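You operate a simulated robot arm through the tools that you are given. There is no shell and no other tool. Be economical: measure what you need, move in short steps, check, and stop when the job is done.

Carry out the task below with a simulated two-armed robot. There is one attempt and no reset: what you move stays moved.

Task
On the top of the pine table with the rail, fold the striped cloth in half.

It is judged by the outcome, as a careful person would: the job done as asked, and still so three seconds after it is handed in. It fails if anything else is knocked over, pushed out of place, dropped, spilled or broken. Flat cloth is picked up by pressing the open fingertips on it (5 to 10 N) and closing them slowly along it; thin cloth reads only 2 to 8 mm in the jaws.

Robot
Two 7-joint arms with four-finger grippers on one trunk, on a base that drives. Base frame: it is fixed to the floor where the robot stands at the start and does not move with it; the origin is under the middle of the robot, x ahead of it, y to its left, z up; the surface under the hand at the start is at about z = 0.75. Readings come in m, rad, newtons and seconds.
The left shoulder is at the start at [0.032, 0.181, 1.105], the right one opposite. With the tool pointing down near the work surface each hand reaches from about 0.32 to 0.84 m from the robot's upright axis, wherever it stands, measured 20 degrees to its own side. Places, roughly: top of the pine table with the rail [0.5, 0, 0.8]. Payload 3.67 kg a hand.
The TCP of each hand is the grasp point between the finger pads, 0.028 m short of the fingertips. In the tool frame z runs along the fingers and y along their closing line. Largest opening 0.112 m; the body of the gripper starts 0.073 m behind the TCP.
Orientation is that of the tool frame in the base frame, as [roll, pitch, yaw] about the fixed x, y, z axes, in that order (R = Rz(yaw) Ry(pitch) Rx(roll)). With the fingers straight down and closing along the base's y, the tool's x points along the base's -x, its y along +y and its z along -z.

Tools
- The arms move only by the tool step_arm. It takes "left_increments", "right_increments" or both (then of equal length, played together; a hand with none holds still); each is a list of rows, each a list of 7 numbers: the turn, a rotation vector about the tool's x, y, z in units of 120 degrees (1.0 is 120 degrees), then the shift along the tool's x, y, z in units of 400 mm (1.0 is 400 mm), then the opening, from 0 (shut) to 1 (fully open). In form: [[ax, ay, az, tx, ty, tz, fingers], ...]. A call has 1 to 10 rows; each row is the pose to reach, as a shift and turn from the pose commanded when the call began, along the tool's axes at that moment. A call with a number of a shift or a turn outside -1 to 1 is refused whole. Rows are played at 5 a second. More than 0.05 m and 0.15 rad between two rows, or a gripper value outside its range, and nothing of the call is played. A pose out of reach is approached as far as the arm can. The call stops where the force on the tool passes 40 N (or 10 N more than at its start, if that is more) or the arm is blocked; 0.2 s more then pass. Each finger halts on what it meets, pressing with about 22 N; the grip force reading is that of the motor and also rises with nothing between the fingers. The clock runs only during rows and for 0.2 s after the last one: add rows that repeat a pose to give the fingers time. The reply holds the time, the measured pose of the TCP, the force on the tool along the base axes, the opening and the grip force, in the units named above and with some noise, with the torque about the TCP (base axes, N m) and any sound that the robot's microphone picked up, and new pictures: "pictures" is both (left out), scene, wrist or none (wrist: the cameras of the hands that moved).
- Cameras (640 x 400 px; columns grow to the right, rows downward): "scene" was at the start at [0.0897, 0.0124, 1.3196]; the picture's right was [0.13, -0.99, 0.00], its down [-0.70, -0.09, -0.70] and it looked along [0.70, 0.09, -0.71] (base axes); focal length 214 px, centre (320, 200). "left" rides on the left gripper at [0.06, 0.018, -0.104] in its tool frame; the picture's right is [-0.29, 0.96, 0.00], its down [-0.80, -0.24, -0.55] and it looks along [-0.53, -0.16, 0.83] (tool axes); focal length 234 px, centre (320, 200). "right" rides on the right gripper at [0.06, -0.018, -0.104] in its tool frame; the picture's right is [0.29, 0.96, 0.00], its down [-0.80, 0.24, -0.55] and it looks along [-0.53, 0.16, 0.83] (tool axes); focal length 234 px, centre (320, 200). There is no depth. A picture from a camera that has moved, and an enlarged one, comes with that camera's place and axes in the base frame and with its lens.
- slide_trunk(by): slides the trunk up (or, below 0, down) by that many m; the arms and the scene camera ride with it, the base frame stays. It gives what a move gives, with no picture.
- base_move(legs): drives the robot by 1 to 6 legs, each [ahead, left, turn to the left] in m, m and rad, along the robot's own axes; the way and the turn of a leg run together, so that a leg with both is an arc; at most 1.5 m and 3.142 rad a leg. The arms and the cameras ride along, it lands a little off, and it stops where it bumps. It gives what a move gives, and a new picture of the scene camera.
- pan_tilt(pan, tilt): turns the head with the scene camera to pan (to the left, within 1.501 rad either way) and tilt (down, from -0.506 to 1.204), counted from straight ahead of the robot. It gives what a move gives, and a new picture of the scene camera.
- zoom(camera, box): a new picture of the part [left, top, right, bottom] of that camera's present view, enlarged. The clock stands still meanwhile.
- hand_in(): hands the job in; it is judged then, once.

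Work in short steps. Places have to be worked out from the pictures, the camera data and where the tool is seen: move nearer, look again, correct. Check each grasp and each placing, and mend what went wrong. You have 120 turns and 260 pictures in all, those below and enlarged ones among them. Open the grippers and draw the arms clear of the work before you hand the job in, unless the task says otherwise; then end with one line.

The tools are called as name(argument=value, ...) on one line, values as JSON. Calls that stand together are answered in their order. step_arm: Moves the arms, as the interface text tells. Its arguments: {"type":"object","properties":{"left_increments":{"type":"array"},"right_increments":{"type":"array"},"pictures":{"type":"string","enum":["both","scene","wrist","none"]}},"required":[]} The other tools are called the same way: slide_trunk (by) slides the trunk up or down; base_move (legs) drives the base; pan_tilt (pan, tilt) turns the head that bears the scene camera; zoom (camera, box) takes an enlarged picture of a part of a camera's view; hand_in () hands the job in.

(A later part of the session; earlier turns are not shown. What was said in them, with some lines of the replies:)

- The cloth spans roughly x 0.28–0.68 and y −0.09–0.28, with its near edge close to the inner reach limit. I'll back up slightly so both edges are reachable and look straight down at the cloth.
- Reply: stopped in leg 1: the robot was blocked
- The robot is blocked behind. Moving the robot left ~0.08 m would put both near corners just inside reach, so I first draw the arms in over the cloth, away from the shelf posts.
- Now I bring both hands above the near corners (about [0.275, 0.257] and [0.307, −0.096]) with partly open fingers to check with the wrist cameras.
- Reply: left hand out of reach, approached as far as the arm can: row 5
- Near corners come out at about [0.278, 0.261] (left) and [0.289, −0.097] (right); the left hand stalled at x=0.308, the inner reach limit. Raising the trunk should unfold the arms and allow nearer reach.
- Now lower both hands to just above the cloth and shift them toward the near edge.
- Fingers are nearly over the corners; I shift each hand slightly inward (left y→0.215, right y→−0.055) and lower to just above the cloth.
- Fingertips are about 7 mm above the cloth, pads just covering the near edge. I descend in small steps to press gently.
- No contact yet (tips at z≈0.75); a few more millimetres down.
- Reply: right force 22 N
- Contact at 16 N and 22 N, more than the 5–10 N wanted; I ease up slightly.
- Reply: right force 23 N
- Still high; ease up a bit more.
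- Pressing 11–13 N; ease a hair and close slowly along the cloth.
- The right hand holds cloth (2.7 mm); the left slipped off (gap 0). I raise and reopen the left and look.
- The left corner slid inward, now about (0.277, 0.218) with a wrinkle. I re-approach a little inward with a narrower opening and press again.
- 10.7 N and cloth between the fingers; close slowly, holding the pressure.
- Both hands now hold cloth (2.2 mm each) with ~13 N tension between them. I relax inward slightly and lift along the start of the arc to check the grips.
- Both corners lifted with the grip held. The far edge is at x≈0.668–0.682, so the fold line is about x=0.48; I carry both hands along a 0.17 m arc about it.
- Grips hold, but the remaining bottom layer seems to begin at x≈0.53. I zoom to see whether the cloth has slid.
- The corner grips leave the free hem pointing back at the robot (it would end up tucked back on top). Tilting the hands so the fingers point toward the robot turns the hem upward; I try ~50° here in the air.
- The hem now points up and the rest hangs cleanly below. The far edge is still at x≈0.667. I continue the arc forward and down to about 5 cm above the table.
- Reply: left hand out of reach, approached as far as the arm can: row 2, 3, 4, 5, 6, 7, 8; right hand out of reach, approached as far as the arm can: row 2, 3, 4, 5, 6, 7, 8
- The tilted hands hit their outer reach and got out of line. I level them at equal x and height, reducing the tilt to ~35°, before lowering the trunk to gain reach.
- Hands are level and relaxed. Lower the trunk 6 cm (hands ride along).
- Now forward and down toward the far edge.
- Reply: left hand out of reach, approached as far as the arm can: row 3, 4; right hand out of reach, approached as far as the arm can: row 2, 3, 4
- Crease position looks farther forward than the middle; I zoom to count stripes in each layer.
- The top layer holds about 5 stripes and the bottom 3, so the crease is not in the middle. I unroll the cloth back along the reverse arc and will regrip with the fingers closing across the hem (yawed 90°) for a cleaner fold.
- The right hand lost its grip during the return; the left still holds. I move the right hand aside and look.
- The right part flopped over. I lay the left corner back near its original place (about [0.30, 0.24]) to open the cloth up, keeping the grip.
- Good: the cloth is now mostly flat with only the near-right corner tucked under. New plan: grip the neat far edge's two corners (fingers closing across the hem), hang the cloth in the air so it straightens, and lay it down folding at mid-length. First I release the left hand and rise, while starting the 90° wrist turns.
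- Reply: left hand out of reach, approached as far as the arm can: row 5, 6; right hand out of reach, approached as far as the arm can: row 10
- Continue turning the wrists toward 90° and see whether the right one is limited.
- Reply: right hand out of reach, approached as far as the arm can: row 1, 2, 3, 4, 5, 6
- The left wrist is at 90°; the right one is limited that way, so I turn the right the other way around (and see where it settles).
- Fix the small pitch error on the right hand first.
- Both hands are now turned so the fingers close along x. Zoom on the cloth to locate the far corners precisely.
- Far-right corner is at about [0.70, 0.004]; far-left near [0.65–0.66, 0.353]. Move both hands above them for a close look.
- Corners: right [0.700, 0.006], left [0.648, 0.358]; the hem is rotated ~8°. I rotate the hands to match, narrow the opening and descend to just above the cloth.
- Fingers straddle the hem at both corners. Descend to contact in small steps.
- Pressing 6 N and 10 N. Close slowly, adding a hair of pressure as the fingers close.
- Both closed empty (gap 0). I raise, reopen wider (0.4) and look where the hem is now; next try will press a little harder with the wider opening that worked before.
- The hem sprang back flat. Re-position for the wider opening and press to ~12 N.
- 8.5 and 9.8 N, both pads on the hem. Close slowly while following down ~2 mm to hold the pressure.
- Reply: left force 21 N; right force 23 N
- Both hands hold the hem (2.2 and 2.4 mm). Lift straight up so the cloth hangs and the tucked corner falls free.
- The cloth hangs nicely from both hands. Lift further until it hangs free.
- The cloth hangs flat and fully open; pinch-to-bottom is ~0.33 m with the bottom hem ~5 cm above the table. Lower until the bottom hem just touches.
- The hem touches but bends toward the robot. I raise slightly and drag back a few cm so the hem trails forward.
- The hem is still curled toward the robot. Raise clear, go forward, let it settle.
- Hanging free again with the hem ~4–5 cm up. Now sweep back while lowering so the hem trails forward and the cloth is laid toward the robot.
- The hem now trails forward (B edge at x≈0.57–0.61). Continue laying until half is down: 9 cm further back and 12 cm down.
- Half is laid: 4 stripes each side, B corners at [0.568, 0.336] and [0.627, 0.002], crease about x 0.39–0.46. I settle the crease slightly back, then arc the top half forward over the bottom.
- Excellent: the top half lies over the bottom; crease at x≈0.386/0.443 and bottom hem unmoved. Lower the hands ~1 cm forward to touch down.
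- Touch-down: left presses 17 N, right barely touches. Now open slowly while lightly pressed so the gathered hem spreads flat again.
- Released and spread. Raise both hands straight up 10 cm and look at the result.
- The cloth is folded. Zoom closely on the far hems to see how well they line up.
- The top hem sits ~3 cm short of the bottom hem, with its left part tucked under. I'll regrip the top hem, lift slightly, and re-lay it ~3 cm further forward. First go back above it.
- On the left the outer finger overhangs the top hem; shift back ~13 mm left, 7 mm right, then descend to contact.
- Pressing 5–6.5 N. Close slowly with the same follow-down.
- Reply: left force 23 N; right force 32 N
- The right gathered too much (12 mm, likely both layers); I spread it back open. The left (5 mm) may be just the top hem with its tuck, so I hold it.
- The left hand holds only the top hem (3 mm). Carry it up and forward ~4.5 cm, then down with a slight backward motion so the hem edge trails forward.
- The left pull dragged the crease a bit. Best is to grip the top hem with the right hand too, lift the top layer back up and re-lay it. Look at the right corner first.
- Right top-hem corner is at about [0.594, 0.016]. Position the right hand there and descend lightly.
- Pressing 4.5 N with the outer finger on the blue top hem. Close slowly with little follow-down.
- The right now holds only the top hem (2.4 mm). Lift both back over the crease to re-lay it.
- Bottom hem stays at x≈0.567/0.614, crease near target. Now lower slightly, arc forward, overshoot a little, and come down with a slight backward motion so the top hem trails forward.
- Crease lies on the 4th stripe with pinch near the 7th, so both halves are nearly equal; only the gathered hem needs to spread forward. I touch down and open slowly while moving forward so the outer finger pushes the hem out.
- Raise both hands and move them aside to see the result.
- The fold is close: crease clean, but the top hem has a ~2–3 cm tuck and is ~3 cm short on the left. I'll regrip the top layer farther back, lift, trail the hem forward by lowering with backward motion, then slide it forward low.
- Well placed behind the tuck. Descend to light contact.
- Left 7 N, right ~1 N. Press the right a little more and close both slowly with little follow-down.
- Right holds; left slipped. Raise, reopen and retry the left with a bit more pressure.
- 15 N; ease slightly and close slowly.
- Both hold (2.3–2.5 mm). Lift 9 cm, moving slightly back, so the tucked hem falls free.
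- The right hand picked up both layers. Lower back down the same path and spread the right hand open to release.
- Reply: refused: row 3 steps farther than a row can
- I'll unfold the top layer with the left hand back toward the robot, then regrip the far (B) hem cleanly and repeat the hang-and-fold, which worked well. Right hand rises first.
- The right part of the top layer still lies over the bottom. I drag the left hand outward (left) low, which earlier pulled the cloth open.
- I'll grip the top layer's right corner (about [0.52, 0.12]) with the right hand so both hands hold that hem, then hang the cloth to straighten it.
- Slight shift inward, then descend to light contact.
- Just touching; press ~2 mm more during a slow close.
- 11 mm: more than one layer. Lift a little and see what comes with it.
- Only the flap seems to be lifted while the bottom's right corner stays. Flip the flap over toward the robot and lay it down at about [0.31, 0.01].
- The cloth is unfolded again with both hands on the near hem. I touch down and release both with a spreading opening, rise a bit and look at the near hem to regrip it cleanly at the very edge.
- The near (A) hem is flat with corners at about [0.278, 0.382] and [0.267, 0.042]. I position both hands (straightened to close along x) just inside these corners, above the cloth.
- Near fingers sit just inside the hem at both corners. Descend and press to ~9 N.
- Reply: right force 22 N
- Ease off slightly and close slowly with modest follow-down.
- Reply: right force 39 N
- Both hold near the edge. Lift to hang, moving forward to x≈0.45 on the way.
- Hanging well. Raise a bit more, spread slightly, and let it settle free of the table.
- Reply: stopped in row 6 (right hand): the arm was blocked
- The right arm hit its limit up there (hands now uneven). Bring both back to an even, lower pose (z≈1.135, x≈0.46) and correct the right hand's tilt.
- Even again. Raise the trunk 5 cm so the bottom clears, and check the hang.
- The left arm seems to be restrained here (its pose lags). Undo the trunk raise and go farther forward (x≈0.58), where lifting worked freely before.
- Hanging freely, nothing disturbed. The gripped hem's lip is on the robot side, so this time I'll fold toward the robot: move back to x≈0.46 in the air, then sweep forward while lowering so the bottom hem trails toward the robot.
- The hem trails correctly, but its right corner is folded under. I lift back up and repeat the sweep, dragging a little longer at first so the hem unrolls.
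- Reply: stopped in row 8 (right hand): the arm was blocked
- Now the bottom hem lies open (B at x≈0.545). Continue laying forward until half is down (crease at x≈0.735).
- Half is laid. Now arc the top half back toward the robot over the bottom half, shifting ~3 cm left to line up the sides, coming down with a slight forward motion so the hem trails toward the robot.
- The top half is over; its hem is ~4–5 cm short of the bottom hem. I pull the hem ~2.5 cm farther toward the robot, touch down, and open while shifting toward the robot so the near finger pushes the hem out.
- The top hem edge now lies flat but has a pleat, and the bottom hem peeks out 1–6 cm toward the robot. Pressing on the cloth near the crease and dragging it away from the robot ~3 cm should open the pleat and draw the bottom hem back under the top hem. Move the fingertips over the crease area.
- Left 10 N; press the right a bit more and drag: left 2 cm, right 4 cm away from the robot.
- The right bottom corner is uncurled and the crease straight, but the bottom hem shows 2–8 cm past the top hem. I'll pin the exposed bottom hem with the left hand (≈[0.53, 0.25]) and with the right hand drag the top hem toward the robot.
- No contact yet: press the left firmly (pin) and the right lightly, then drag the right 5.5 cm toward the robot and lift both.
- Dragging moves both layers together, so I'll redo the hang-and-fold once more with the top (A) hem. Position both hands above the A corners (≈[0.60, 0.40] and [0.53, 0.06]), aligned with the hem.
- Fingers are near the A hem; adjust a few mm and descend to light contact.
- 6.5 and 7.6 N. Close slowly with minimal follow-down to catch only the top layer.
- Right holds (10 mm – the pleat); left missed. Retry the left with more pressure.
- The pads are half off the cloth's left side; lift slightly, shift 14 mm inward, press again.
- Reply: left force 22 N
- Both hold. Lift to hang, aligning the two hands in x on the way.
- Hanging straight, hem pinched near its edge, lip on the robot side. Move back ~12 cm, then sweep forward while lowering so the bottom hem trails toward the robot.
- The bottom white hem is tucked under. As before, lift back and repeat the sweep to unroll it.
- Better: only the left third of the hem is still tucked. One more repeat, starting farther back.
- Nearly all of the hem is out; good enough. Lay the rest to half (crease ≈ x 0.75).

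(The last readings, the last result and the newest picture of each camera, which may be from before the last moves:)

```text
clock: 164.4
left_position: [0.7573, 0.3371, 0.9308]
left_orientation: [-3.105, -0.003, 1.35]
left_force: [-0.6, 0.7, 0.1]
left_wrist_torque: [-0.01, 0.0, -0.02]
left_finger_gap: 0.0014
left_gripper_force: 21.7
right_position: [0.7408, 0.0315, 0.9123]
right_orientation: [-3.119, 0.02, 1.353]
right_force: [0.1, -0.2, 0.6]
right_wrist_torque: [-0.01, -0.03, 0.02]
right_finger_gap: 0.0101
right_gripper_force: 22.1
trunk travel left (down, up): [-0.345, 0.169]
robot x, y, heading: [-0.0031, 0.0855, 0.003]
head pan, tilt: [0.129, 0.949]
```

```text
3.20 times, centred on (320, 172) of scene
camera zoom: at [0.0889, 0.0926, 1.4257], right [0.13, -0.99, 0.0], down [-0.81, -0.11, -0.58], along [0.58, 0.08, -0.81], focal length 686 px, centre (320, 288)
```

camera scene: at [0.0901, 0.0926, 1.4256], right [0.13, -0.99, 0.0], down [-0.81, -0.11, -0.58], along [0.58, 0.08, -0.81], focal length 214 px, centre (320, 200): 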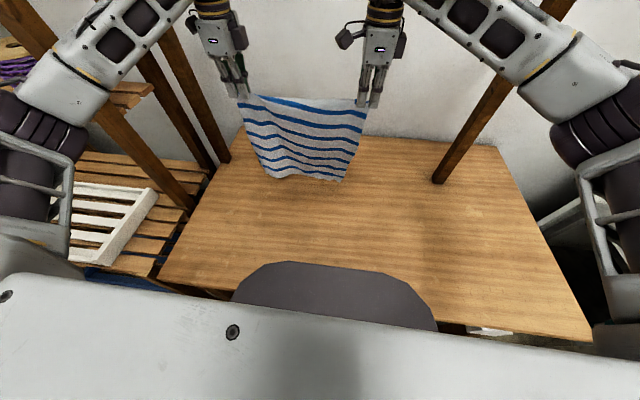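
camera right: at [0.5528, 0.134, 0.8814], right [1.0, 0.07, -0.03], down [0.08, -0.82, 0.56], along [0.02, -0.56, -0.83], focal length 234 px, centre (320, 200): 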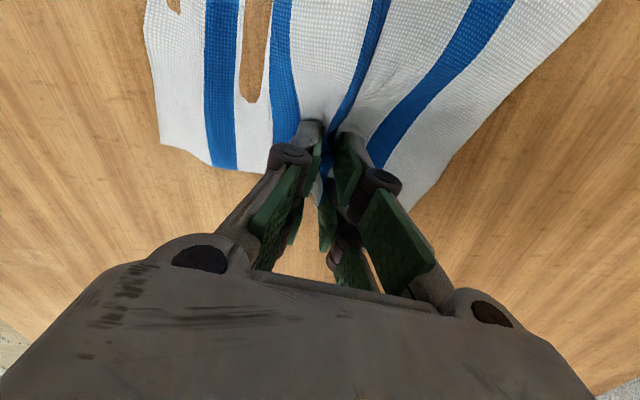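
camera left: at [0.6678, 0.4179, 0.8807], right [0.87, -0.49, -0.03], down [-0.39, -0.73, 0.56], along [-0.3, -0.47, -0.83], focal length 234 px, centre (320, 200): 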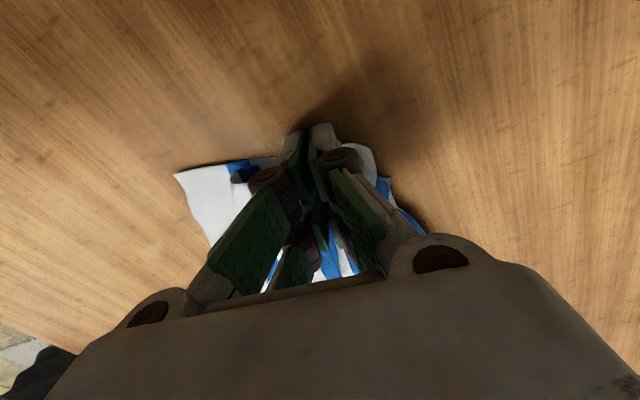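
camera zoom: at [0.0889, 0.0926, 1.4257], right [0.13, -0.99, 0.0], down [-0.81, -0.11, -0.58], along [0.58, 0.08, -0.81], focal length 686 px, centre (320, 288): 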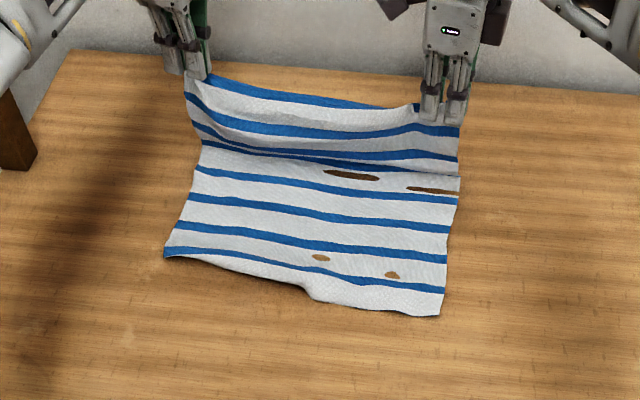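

Very clean: stripes 1–4 lie flat, the rest hangs. Now arc the top half back toward the robot over it and touch down just behind the bottom hem.

step_arm(left_increments=[[0, 0, 0, -0.0165, -0.073, 0.0075, 0], [0, 0, 0, -0.036, -0.158, 0.0325, 0], [0, 0, 0, -0.055, -0.244, 0.0825, 0], [0, 0, 0, -0.069, -0.305, 0.145, 0], [0, 0, 0, -0.077, -0.341, 0.2075, 0], [0, 0, 0, -0.08, -0.353, 0.2575, 0], [0, 0, 0, -0.079, -0.351, 0.3, 0], [0, 0, 0, -0.077, -0.341, 0.3375, 0], [0, 0, 0, -0.075, -0.334, 0.3625, 0]], right_increments=[[0, 0, 0, -0.0165, -0.073, 0.0, 0], [0, 0, 0, -0.036, -0.158, 0.015, 0], [0, 0, 0, -0.055, -0.244, 0.055, 0], [0, 0, 0, -0.069, -0.305, 0.11, 0], [0, 0, 0, -0.077, -0.345, 0.165, 0], [0, 0, 0, -0.08, -0.36, 0.21, 0], [0, 0, 0, -0.079, -0.36, 0.2525, 0], [0, 0, 0, -0.077, -0.35, 0.29, 0], [0, 0, 0, -0.075, -0.343, 0.3175, 0]], pictures="wrist")

zoom(camera="scene", box=[220, 120, 420, 245])

```text
clock: 166.4
left_position: [0.6149, 0.3386, 0.7898]
left_orientation: [-3.106, -0.001, 1.35]
left_force: [-0.2, 0.3, 0.6]
left_wrist_torque: [-0.01, -0.01, 0.0]
left_finger_gap: 0.0019
left_gripper_force: 22.1
right_position: [0.5966, 0.0298, 0.7877]
right_orientation: [-3.119, 0.019, 1.351]
right_force: [-0.3, 0.4, 0.9]
right_wrist_torque: [0.02, 0.01, 0.01]
right_finger_gap: 0.01
right_gripper_force: 22.1
trunk travel left (down, up): [-0.345, 0.169]
robot x, y, heading: [-0.0003, 0.0816, -0.002]
head pan, tilt: [0.129, 0.949]
camera right: at [0.5955, 0.095, 0.8908], right [1.0, 0.07, -0.03], down [0.08, -0.82, 0.56], along [0.02, -0.56, -0.83], focal length 234 px, centre (320, 200)
camera left: at [0.6501, 0.3927, 0.8928], right [0.87, -0.49, -0.03], down [-0.39, -0.73, 0.56], along [-0.3, -0.47, -0.83], focal length 234 px, centre (320, 200)
```

right: 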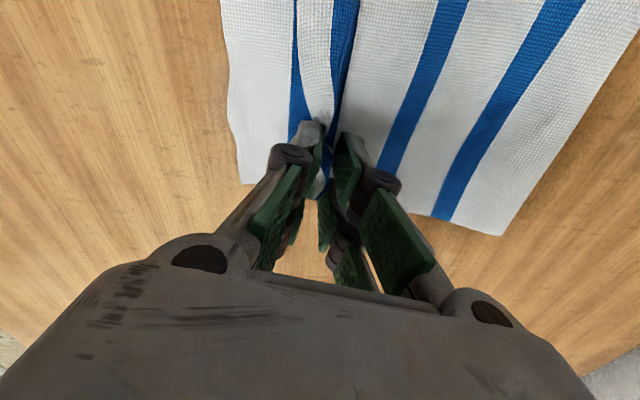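
left: 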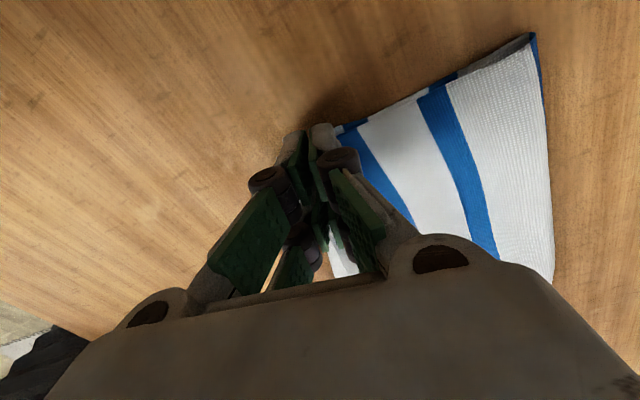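

```text
3.20 times, centred on (320, 182) of scene
camera zoom: at [0.0891, 0.0927, 1.4257], right [0.13, -0.99, 0.0], down [-0.81, -0.11, -0.58], along [0.58, 0.08, -0.81], focal length 686 px, centre (320, 256)
```

zoom: 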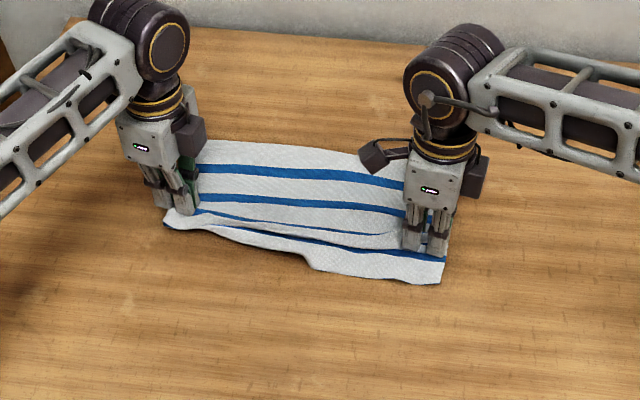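

Lined up well. Touch down and open: the right shifts toward the robot while opening to push its gathered hem out, the left opens nearly in place.

step_arm(left_increments=[[0, 0, 0, 0, 0, 0.02, 0], [0, 0, 0, 0, -0.003, 0.023, 0.06], [0, 0, 0, 0, -0.006, 0.023, 0.12], [0, 0, 0, 0, -0.01, 0.023, 0.18], [0, 0, 0, 0, -0.014, 0.022, 0.24], [0, 0, 0, 0, -0.018, 0.022, 0.3], [0, 0, 0, 0, -0.022, 0.021, 0.36], [0, 0, 0, 0, -0.024, 0.021, 0.4], [0, 0, 0, 0, -0.024, -0.04, 0.4], [0, 0, 0, 0, -0.024, -0.13, 0.4]], right_increments=[[0, 0, 0, 0, 0, 0.018, 0.06], [0, 0, 0, 0, -0.008, 0.02, 0.12], [0, 0, 0, 0, -0.018, 0.02, 0.18], [0, 0, 0, 0, -0.028, 0.02, 0.24], [0, 0, 0, 0, -0.038, 0.02, 0.3], [0, 0, 0, 0, -0.048, 0.019, 0.36], [0, 0, 0, 0, -0.056, 0.019, 0.42], [0, 0, 0, 0, -0.06, 0.019, 0.46], [0, 0, 0, 0, -0.06, -0.04, 0.46], [0, 0, 0, 0, -0.06, -0.13, 0.46]], pictures="none")

step_arm(left_increments=[[0, 0, 0, 0, 0, -0.1, 0.4], [0, 0, 0, 0.08, 0, -0.15, 0.4], [0, 0, 0, 0.16, 0, -0.15, 0.4], [0, 0, 0, 0.24, 0, -0.15, 0.4]], right_increments=[[0, 0, 0, 0, 0, -0.1, 0.4], [0, 0, 0, -0.08, 0, -0.15, 0.4], [0, 0, 0, -0.16, 0, -0.15, 0.4], [0, 0, 0, -0.24, 0, -0.15, 0.4]], pictures="none")

zoom(camera="scene", box=[248, 155, 392, 245])

```text
clock: 168.6
left_position: [0.606, 0.3403, 0.8426]
left_orientation: [-3.106, -0.002, 1.35]
left_force: [-0.1, 0.4, 1.2]
left_wrist_torque: [0.0, 0.01, 0.03]
left_finger_gap: 0.0447
left_gripper_force: 0.1
right_position: [0.5723, 0.0351, 0.8424]
right_orientation: [-3.119, 0.02, 1.353]
right_force: [-0.3, 0.6, 0.4]
right_wrist_torque: [0.02, 0.0, -0.02]
right_finger_gap: 0.0513
right_gripper_force: 0.1
trunk travel left (down, up): [-0.345, 0.169]
robot x, y, heading: [0.0007, 0.0788, -0.003]
head pan, tilt: [0.129, 0.949]
```

```text
clock: 169.6
left_position: [0.6304, 0.4328, 0.9022]
left_orientation: [-3.109, -0.004, 1.348]
left_force: [-0.9, -0.1, 0.4]
left_wrist_torque: [-0.02, -0.05, 0.01]
left_finger_gap: 0.0447
left_gripper_force: 0.0
right_position: [0.5553, -0.0584, 0.9031]
right_orientation: [-3.118, 0.019, 1.353]
right_force: [-0.8, 0.2, -0.6]
right_wrist_torque: [0.08, -0.02, -0.02]
right_finger_gap: 0.0449
right_gripper_force: 0.0
trunk travel left (down, up): [-0.345, 0.169]
robot x, y, heading: [-0.0049, 0.0807, 0.0]
head pan, tilt: [0.129, 0.949]
```

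```text
4.44 times, centred on (320, 200) of scene
camera zoom: at [0.088, 0.0919, 1.4257], right [0.13, -0.99, 0.0], down [-0.81, -0.11, -0.58], along [0.58, 0.08, -0.81], focal length 953 px, centre (320, 200)
```

zoom: 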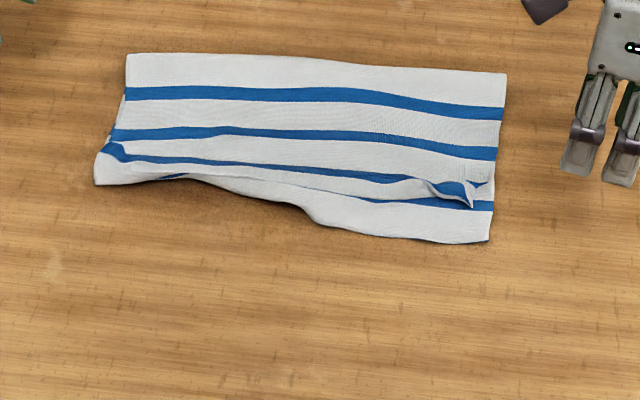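

The cloth is now neatly folded: straight crease, hems together within ~0–3 cm. I draw the arms up and clear and check the whole scene.

step_arm(left_increments=[[0, 0, 0, 0.03, -0.05, -0.08, 0.4], [0, 0, 0, 0.06, -0.1, -0.16, 0.4], [0, 0, 0, 0.06, -0.2, -0.2, 0.4], [0, 0, 0, 0.06, -0.3, -0.2, 0.4]], right_increments=[[0, 0, 0, -0.07, 0, -0.08, 0.4], [0, 0, 0, -0.15, -0.03, -0.14, 0.4], [0, 0, 0, -0.23, -0.08, -0.16, 0.4], [0, 0, 0, -0.3, -0.12, -0.16, 0.4]], pictures="scene")

zoom(camera="scene", box=[264, 155, 376, 225])

```text
clock: 170.6
left_position: [0.5195, 0.4827, 0.9883]
left_orientation: [-3.111, -0.002, 1.348]
left_force: [0.6, -0.1, 0.2]
left_wrist_torque: [0.04, -0.04, -0.01]
left_finger_gap: 0.0447
left_gripper_force: 0.1
right_position: [0.4813, -0.1645, 0.9715]
right_orientation: [-3.122, 0.017, 1.354]
right_force: [-0.4, -0.5, -0.1]
right_wrist_torque: [0.02, -0.08, -0.01]
right_finger_gap: 0.0448
right_gripper_force: 0.0
trunk travel left (down, up): [-0.345, 0.169]
robot x, y, heading: [0.0008, 0.08, 0.003]
head pan, tilt: [0.129, 0.949]
camera scene: at [0.0858, 0.0922, 1.4259], right [0.13, -0.99, 0.0], down [-0.81, -0.11, -0.58], along [0.58, 0.08, -0.81], focal length 214 px, centre (320, 200)
```

scene: 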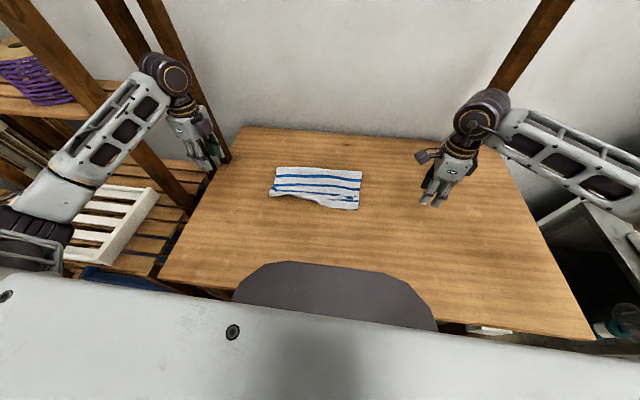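

```text
5.71 times, centred on (320, 190) of scene
camera zoom: at [0.0858, 0.0922, 1.4259], right [0.13, -0.99, 0.0], down [-0.81, -0.11, -0.58], along [0.58, 0.08, -0.81], focal length 1226 px, centre (320, 257)
```

zoom: 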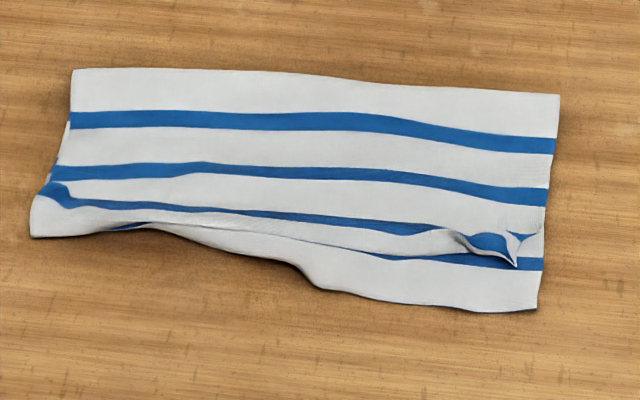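

The cloth is folded over on itself with a straight crease and the two hems close together. Everything else looks undisturbed, and the hands are open and clear. I'm handing it in.

hand_in()

```text
The job is handed in.
```

The striped cloth is folded in half on the pine table, but not perfectly: the hems are 0–3 cm apart, the right corner of the top hem is slightly curled, and the left part of the bottom hem is tucked under. Nothing else in view looks disturbed.
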